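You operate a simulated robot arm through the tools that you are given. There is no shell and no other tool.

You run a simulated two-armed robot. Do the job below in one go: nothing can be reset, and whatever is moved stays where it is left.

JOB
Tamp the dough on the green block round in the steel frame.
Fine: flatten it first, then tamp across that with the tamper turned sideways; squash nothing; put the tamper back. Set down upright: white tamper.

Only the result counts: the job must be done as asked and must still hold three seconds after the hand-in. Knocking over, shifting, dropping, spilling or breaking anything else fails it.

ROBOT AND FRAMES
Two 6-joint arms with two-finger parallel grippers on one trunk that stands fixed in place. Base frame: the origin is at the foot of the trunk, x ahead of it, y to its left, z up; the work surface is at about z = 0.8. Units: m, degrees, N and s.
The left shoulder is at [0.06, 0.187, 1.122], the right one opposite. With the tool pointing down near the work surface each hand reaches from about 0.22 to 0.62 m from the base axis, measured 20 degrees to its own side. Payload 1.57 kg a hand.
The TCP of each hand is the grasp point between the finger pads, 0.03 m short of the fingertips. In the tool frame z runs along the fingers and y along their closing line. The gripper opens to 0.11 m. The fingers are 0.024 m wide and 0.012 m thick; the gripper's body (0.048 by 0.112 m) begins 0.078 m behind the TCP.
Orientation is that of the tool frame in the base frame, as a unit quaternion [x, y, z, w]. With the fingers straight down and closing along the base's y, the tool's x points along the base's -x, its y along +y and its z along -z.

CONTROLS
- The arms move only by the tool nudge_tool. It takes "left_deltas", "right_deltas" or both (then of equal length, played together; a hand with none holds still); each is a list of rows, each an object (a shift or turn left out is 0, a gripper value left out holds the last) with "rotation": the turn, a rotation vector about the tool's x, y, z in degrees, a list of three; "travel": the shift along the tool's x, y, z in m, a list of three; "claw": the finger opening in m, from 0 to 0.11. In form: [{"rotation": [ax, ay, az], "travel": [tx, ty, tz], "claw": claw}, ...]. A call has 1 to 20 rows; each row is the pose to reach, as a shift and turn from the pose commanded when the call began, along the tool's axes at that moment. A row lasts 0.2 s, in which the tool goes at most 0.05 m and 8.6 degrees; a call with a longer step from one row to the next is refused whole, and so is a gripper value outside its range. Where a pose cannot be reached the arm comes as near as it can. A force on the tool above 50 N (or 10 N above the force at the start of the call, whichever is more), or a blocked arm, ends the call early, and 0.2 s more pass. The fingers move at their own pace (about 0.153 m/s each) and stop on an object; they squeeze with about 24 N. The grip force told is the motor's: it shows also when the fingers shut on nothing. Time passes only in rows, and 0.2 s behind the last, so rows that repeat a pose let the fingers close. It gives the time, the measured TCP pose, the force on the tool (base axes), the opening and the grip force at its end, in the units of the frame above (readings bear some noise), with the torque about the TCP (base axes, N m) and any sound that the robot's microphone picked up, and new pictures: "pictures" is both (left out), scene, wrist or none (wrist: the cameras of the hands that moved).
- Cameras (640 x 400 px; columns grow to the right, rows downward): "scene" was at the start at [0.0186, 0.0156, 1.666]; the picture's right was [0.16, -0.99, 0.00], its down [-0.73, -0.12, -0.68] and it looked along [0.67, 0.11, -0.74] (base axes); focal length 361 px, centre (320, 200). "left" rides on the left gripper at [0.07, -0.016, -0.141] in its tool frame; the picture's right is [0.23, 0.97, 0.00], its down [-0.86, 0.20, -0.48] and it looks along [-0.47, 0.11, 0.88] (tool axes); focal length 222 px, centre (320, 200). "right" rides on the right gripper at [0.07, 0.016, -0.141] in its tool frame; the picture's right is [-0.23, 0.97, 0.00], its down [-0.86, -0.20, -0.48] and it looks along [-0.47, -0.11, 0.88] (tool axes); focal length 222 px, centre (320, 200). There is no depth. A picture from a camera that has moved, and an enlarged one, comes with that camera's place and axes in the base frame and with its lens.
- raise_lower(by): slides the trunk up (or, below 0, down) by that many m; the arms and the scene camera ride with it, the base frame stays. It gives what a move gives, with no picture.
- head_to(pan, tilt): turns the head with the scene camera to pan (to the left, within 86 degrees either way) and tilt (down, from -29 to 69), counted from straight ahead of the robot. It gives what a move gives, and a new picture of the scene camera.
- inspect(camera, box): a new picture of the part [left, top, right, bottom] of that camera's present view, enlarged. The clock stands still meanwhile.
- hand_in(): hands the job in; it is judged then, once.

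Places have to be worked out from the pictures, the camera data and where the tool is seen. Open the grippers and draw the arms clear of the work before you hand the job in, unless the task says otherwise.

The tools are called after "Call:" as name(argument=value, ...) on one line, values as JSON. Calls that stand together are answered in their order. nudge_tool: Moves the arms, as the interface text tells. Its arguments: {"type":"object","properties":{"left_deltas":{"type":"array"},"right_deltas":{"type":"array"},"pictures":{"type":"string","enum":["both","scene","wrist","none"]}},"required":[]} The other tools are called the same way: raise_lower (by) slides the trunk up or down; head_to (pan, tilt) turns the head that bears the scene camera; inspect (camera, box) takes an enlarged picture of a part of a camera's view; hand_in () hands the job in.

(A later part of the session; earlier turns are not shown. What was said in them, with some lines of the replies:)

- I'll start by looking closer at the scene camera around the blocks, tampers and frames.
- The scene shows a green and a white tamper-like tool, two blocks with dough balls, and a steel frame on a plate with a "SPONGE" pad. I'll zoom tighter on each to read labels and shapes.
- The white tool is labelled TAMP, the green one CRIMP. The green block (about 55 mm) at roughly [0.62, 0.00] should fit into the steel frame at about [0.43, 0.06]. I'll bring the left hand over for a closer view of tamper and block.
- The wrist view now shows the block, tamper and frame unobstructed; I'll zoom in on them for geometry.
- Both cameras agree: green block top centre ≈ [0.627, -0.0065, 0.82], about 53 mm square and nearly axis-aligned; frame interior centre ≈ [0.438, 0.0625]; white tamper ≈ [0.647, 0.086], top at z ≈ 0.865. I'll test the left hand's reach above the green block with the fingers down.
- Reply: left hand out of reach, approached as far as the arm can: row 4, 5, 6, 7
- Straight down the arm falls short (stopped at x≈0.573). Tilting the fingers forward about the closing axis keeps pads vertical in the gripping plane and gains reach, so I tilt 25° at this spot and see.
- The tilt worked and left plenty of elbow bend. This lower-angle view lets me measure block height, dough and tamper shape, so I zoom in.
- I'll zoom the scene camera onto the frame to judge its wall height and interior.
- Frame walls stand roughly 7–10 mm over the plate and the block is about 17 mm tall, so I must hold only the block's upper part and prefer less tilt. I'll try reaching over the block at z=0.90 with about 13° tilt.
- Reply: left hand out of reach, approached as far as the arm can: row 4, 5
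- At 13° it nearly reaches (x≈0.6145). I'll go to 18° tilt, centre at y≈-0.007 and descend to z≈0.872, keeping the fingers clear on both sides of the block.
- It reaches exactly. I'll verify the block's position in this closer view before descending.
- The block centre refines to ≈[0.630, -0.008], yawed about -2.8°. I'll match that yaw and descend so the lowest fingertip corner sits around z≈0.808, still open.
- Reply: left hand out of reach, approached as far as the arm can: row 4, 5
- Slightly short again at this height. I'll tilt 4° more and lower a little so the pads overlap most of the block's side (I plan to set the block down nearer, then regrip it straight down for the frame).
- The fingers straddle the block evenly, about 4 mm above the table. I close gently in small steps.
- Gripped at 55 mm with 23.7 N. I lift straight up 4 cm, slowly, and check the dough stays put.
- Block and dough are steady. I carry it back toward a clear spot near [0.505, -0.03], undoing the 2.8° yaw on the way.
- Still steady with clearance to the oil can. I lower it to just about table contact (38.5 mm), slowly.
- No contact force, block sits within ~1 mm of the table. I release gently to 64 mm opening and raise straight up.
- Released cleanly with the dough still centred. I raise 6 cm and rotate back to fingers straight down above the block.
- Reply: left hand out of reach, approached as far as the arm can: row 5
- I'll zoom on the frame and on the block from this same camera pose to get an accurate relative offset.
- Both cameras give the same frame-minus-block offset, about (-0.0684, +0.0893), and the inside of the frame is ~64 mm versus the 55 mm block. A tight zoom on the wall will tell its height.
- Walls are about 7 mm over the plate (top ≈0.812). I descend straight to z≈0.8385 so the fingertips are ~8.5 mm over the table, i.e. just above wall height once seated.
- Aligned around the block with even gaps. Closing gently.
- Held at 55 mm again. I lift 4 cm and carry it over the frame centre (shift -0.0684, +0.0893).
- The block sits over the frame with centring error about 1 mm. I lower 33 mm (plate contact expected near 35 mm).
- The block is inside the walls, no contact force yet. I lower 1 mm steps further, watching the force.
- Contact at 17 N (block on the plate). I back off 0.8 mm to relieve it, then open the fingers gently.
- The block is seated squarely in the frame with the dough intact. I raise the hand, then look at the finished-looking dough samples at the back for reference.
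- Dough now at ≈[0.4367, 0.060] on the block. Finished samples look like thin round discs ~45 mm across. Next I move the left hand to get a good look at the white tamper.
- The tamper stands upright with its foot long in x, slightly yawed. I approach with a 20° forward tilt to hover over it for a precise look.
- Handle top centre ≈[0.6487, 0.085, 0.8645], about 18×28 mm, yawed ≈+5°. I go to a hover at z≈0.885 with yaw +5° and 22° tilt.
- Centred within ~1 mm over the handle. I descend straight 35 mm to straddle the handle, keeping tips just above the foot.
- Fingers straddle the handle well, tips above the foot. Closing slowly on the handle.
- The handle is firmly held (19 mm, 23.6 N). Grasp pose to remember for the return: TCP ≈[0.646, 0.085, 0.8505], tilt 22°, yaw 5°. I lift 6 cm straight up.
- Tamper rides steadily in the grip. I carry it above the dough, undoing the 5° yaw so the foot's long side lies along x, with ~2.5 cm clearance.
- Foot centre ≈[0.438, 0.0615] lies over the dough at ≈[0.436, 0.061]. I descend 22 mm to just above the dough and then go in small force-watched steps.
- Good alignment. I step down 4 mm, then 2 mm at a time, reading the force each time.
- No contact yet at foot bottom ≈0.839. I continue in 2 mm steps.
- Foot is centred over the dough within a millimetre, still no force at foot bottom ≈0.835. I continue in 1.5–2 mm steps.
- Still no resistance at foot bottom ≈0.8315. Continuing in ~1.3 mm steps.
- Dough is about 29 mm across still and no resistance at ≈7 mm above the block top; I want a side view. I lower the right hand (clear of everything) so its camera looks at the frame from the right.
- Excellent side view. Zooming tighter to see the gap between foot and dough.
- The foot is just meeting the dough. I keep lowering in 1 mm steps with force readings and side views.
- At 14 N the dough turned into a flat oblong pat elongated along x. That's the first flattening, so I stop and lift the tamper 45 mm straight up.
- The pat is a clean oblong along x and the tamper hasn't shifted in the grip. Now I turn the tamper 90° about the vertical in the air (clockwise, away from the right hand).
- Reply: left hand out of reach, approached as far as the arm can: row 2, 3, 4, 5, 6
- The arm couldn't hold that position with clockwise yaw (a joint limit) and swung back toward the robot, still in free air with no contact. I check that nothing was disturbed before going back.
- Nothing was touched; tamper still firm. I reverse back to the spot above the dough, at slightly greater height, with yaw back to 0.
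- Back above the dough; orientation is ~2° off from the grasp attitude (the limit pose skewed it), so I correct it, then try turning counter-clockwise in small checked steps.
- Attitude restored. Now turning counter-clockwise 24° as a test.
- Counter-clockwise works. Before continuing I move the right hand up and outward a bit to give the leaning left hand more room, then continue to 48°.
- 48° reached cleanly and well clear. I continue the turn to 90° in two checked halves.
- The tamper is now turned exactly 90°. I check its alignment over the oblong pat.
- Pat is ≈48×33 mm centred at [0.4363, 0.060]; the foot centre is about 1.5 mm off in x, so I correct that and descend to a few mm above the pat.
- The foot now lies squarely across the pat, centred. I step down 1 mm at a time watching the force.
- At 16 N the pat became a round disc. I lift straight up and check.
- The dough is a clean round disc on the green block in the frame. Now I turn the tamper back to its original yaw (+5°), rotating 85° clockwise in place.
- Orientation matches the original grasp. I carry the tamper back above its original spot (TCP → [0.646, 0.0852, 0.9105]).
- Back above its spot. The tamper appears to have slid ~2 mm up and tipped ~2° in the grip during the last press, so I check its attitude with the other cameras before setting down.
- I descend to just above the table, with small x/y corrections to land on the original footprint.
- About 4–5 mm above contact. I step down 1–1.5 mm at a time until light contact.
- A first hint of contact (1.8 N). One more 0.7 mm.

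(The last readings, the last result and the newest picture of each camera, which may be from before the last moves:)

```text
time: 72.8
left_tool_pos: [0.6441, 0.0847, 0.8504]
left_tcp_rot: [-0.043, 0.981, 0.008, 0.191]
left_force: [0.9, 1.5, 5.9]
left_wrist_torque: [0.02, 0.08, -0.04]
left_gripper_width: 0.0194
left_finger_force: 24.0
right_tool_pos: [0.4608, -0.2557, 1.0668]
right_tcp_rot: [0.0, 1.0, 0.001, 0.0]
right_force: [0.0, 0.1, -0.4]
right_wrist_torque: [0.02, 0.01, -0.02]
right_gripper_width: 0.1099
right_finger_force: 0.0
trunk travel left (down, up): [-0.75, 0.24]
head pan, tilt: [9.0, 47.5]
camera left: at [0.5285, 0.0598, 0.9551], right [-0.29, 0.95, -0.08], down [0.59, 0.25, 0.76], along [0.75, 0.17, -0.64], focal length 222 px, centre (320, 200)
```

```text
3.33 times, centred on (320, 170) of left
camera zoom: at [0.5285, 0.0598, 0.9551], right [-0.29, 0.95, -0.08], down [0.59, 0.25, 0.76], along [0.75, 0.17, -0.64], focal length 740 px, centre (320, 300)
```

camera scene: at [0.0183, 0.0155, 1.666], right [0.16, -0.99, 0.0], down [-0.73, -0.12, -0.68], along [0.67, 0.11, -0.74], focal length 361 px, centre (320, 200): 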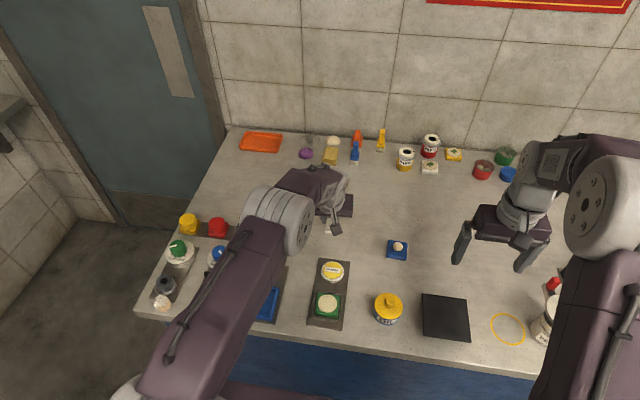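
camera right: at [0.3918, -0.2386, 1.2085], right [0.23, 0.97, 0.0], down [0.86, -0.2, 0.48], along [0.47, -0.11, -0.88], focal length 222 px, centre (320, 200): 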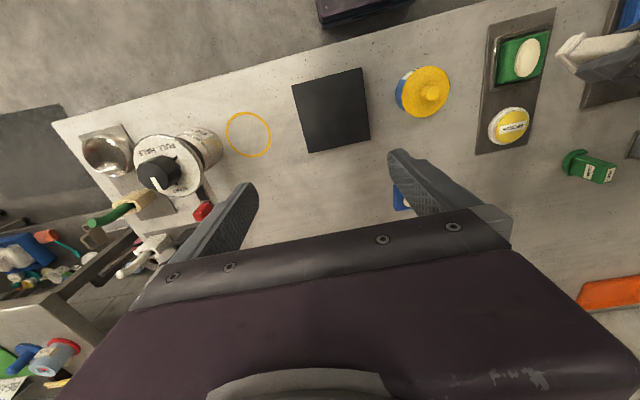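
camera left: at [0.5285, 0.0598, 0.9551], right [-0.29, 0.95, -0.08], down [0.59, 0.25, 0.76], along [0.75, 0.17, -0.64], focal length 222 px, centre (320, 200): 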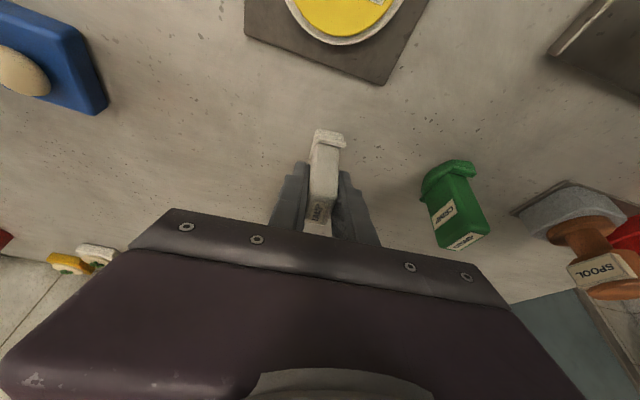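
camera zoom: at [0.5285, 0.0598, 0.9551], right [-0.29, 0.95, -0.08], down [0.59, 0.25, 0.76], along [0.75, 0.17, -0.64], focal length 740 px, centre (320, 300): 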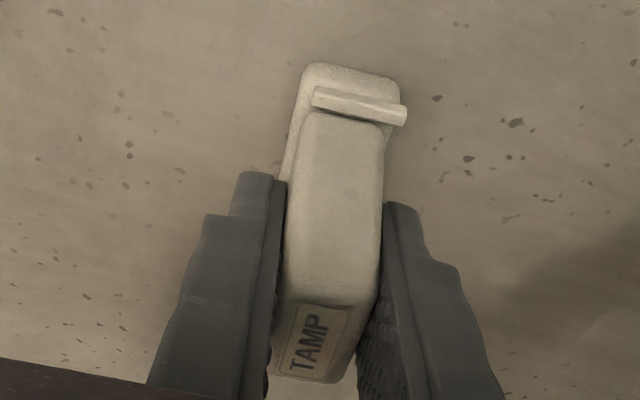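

Resting on the table with 5.9 N. I ease off half a millimetre and open the fingers slowly.

Call:
nudge_tool(left_deltas=[{"travel": [-0.0002, 0, -0.0004]}, {"travel": [-0.0002, 0, -0.0004], "claw": 0.02}, {"travel": [-0.0002, 0, -0.0004], "claw": 0.022}, {"travel": [-0.0002, 0, -0.0004], "claw": 0.025}, {"travel": [-0.0002, 0, -0.0004], "claw": 0.03}, {"travel": [-0.0002, 0, -0.0004], "claw": 0.037}, {"travel": [-0.0002, 0, -0.0004], "claw": 0.046}, {"travel": [-0.0002, 0, -0.0004], "claw": 0.055}, {"travel": [-0.0002, 0, -0.0004], "claw": 0.055}], pictures="wrist")

Call:
inspect(camera="left", box=[240, 110, 400, 230])

```text
time: 74.8
left_tool_pos: [0.6436, 0.084, 0.8505]
left_tcp_rot: [-0.041, 0.981, 0.009, 0.189]
left_force: [-0.1, 0.2, -0.5]
left_wrist_torque: [0.0, -0.03, 0.0]
left_gripper_width: 0.055
left_finger_force: 0.0
right_tool_pos: [0.4612, -0.2555, 1.0661]
right_tcp_rot: [0.0, 1.0, 0.0, 0.0]
right_force: [0.3, 0.0, -0.2]
right_wrist_torque: [0.02, 0.01, 0.01]
right_gripper_width: 0.1102
right_finger_force: 0.0
trunk travel left (down, up): [-0.75, 0.24]
head pan, tilt: [9.0, 47.5]
camera left: at [0.5288, 0.0597, 0.955], right [-0.29, 0.95, -0.08], down [0.6, 0.25, 0.76], along [0.75, 0.17, -0.64], focal length 222 px, centre (320, 200)
```

left: 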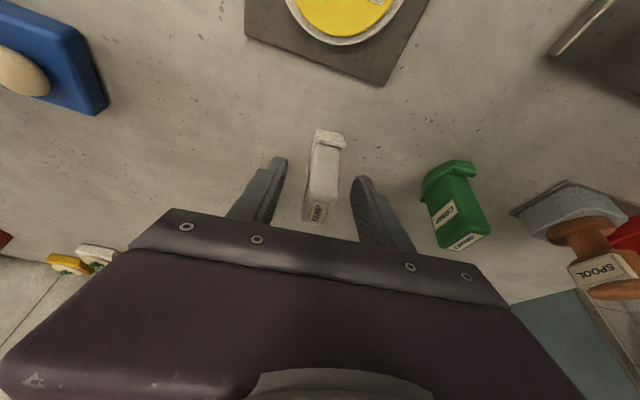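

```text
3.33 times, centred on (320, 170) of left
camera zoom: at [0.5288, 0.0597, 0.955], right [-0.29, 0.95, -0.08], down [0.6, 0.25, 0.76], along [0.75, 0.17, -0.64], focal length 740 px, centre (320, 300)
```

zoom: 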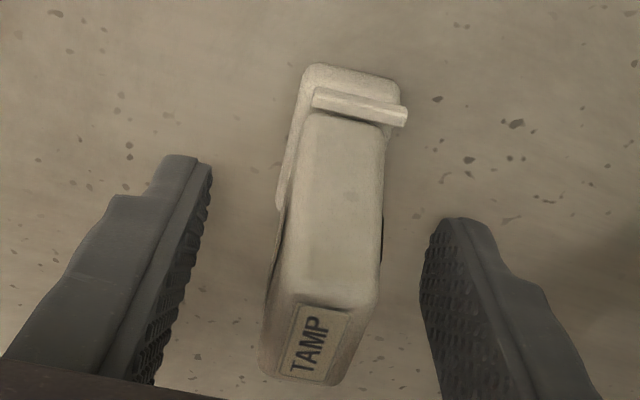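

The tamper stands upright within about 2 mm of its original footprint. I withdraw straight up.

Call:
nudge_tool(left_deltas=[{"travel": [-0.0037, 0, -0.0093]}, {"travel": [-0.0111, 0, -0.0279]}, {"travel": [-0.0204, 0, -0.0511]}, {"travel": [-0.0297, 0, -0.0743]}, {"travel": [-0.0371, 0, -0.0929]}, {"travel": [-0.0371, 0, -0.0929]}], pictures="both")

Call:
inspect(camera="left", box=[270, 90, 400, 190])

```text
time: 76.2
left_tool_pos: [0.6422, 0.0852, 0.9513]
left_tcp_rot: [-0.043, 0.981, 0.009, 0.188]
left_force: [0.2, 0.8, 0.2]
left_wrist_torque: [0.02, -0.02, -0.02]
left_gripper_width: 0.055
left_finger_force: 0.1
right_tool_pos: [0.4616, -0.256, 1.0659]
right_tcp_rot: [0.0, 1.0, -0.001, -0.001]
right_force: [-0.6, 0.1, -0.1]
right_wrist_torque: [0.01, 0.01, -0.01]
right_gripper_width: 0.1099
right_finger_force: 0.0
trunk travel left (down, up): [-0.75, 0.24]
head pan, tilt: [9.0, 47.5]
camera scene: at [0.0189, 0.0156, 1.666], right [0.16, -0.99, 0.0], down [-0.73, -0.12, -0.67], along [0.67, 0.11, -0.74], focal length 361 px, centre (320, 200)
camera left: at [0.5282, 0.0598, 1.0554], right [-0.29, 0.95, -0.08], down [0.6, 0.25, 0.76], along [0.75, 0.17, -0.64], focal length 222 px, centre (320, 200)
```

scene: 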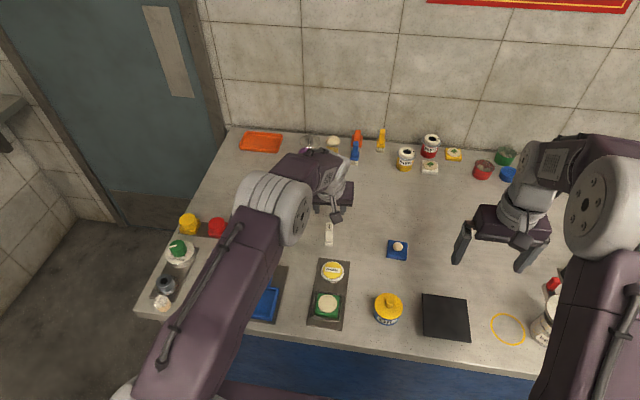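
left: 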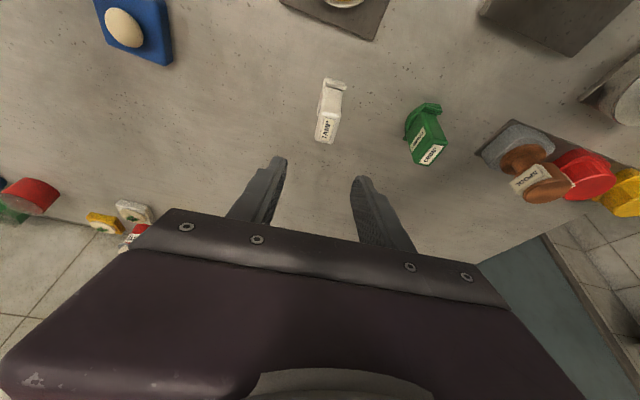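

```text
4.00 times, centred on (335, 140) of left
camera zoom: at [0.5282, 0.0598, 1.0554], right [-0.29, 0.95, -0.08], down [0.6, 0.25, 0.76], along [0.75, 0.17, -0.64], focal length 888 px, centre (260, 440)
```

zoom: 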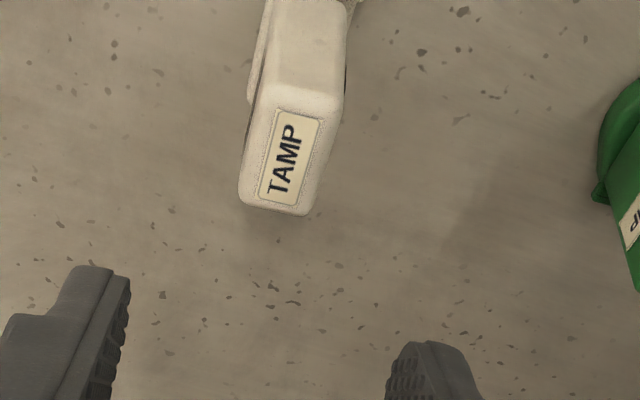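

Both the tamper and the green CRIMP tool stand undisturbed. I back the left hand up and away, straightening the fingers, and then park both arms high.

Call:
nudge_tool(left_deltas=[{"travel": [0.0111, 0.0017, -0.026]}, {"travel": [0.0222, 0.0034, -0.052]}, {"travel": [0.0332, 0.0052, -0.0779]}, {"travel": [0.0443, 0.0069, -0.1039]}, {"travel": [0.0554, 0.0086, -0.1299]}, {"travel": [0.0554, 0.0086, -0.1299], "rotation": [0.35, 7.23, 1.65]}, {"travel": [0.0554, 0.0086, -0.1299], "rotation": [0.69, 14.45, 3.31]}, {"travel": [0.0554, 0.0086, -0.1299], "rotation": [1.04, 21.68, 4.96]}, {"travel": [0.0554, 0.0086, -0.1299], "rotation": [1.04, 21.68, 4.96]}], pictures="none")

Call:
nudge_tool(left_deltas=[{"travel": [0.01, 0.03, -0.025]}, {"travel": [0.02, 0.06, -0.05]}, {"travel": [0.03, 0.095, -0.075]}, {"travel": [0.042, 0.13, -0.1]}, {"travel": [0.052, 0.163, -0.129], "claw": 0.11}, {"travel": [0.052, 0.163, -0.129]}], right_deltas=[{"travel": [0, 0.0, -0.03]}, {"travel": [0, 0.0, -0.06]}, {"travel": [0, 0.0, -0.09]}, {"travel": [0, 0.02, -0.13]}, {"travel": [0, 0.05, -0.13]}, {"travel": [0, 0.06, -0.13]}], pictures="both")

```text
time: 78.2
left_tool_pos: [0.5436, 0.0847, 1.0498]
left_tcp_rot: [0.0, 1.0, 0.001, 0.002]
left_force: [1.0, -0.8, -0.6]
left_wrist_torque: [0.02, 0.0, -0.01]
left_gripper_width: 0.0551
left_finger_force: 0.0
right_tool_pos: [0.4604, -0.2563, 1.0669]
right_tcp_rot: [0.0, 1.0, 0.001, 0.001]
right_force: [0.6, 0.1, 0.2]
right_wrist_torque: [0.01, -0.01, -0.03]
right_gripper_width: 0.1101
right_finger_force: 0.1
trunk travel left (down, up): [-0.75, 0.24]
head pan, tilt: [9.0, 47.5]
```

```text
time: 79.6
left_tool_pos: [0.4909, 0.2483, 1.1797]
left_tcp_rot: [0.002, 1.0, 0.0, 0.001]
left_force: [0.5, 0.2, -0.2]
left_wrist_torque: [0.02, 0.02, 0.0]
left_gripper_width: 0.1098
left_finger_force: 0.2
right_tool_pos: [0.4613, -0.1962, 1.1956]
right_tcp_rot: [0.0, 1.0, 0.0, 0.0]
right_force: [-0.9, 0.3, 0.4]
right_wrist_torque: [-0.01, 0.02, 0.04]
right_gripper_width: 0.11
right_finger_force: 0.0
trunk travel left (down, up): [-0.75, 0.24]
head pan, tilt: [9.0, 47.5]
camera scene: at [0.0195, 0.0146, 1.666], right [0.16, -0.99, 0.0], down [-0.73, -0.12, -0.67], along [0.67, 0.11, -0.74], focal length 361 px, centre (320, 200)
camera right: at [0.3924, -0.1794, 1.3379], right [0.23, 0.97, 0.0], down [0.86, -0.2, 0.48], along [0.47, -0.11, -0.88], focal length 222 px, centre (320, 200)
camera left: at [0.4226, 0.2324, 1.3209], right [-0.23, 0.97, 0.0], down [0.85, 0.2, 0.48], along [0.47, 0.11, -0.88], focal length 222 px, centre (320, 200)
```

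scene: 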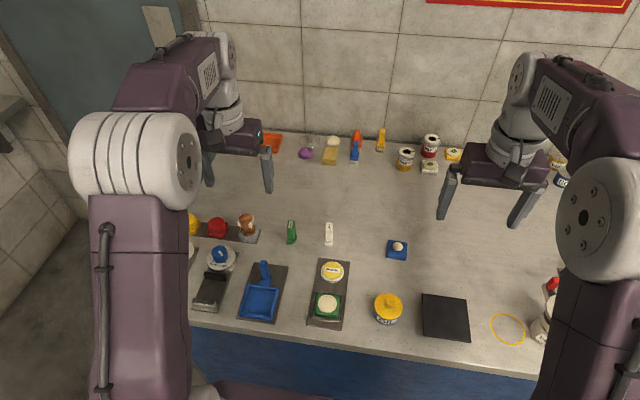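
right: 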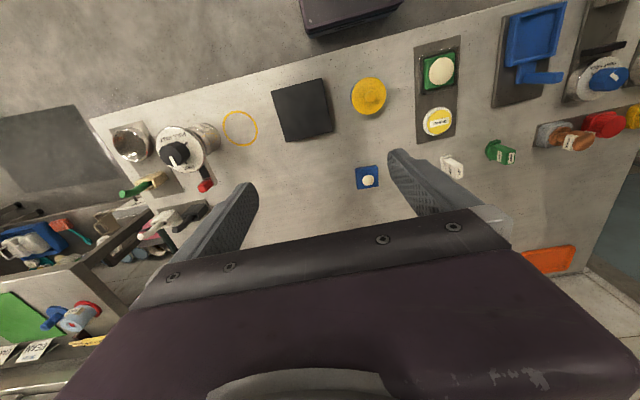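
left: 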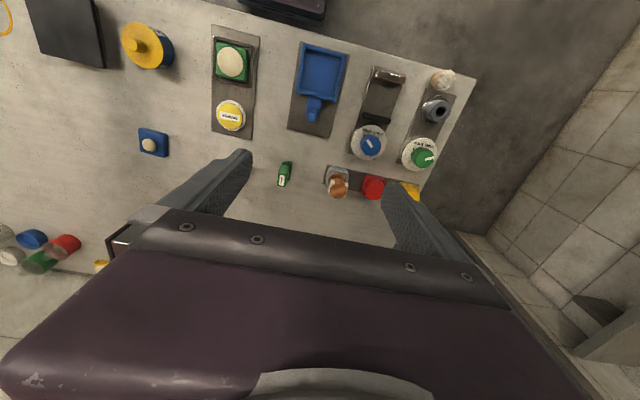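

Arms are parked as at the start. A final zoom to confirm the dough, frame and tamper before handing in.

Call:
inspect(camera="scene", box=[280, 210, 360, 260])

Call:
inspect(camera="scene", box=[290, 255, 410, 335])

Call:
inspect(camera="scene", box=[180, 200, 420, 350])

```text
8.00 times, centred on (320, 235) of scene
camera zoom: at [0.0195, 0.0146, 1.666], right [0.16, -0.99, 0.0], down [-0.73, -0.12, -0.67], along [0.67, 0.11, -0.74], focal length 2887 px, centre (320, -80)
```

zoom: 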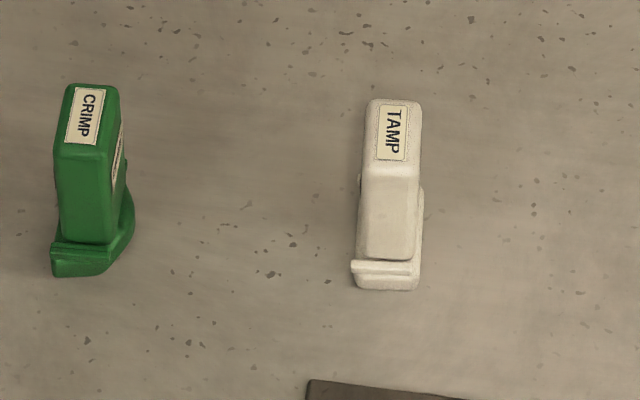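

```text
5.00 times, centred on (350, 295) of scene
camera zoom: at [0.0195, 0.0146, 1.666], right [0.16, -0.99, 0.0], down [-0.73, -0.12, -0.67], along [0.67, 0.11, -0.74], focal length 1804 px, centre (170, -275)
```

zoom: 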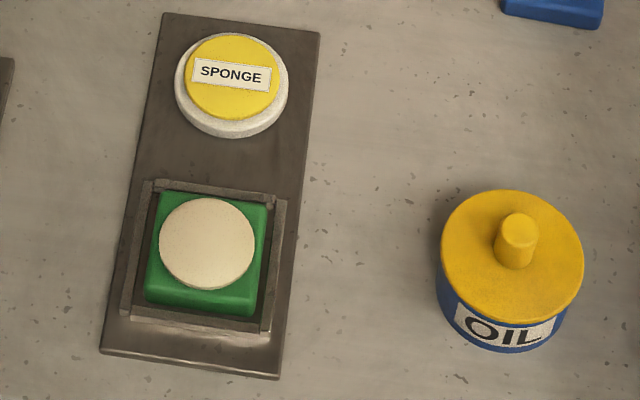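

```text
2.67 times, centred on (300, 275) of scene
camera zoom: at [0.0195, 0.0146, 1.666], right [0.16, -0.99, 0.0], down [-0.73, -0.12, -0.67], along [0.67, 0.11, -0.74], focal length 962 px, centre (373, 0)
```

zoom: 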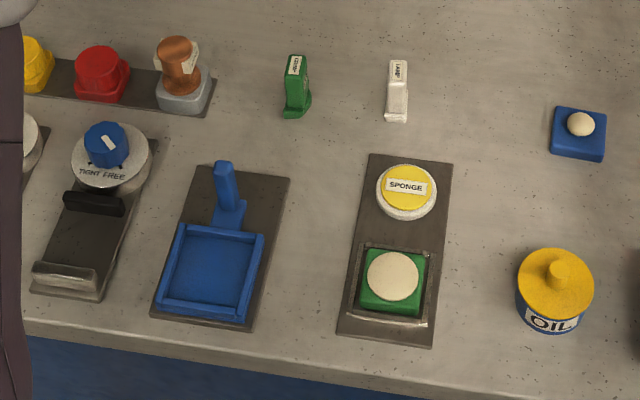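

The dough is a round flat disc on the green block inside the steel frame. The white tamper stands upright within about 3 mm of where it was. Everything else looks unmoved and both arms are clear, so I hand in.

Call:
hand_in()

```text
The job is handed in.
```

I moved the green block into the steel frame and tamped its dough round there. I've handed the job in, but no verdict has come back.

- **Dough:** I pressed it flat at about 14 N. Then I turned the tamper 90° and pressed across it at about 16 N. It is now a round, flat disc on the block.
- **Tamper:** The white tamper stands upright, about 3 mm from where it started.
- **Green block:** It is still in the frame, since the job only asked for the tamper to go back. On the way there I set it down once on clear bench to get a better grip.
- **Everything else:** In the final pictures nothing else looks moved, and the dough on the blue block is unpressed.
- **Arms:** Both are back at their starting positions, clear of the work, with the grippers open.

While I was turning the tamper, the left arm reached a joint limit and swung back toward the trunk. It stayed in free air, and the pictures showed nothing disturbed. I then turned the tamper the other way.
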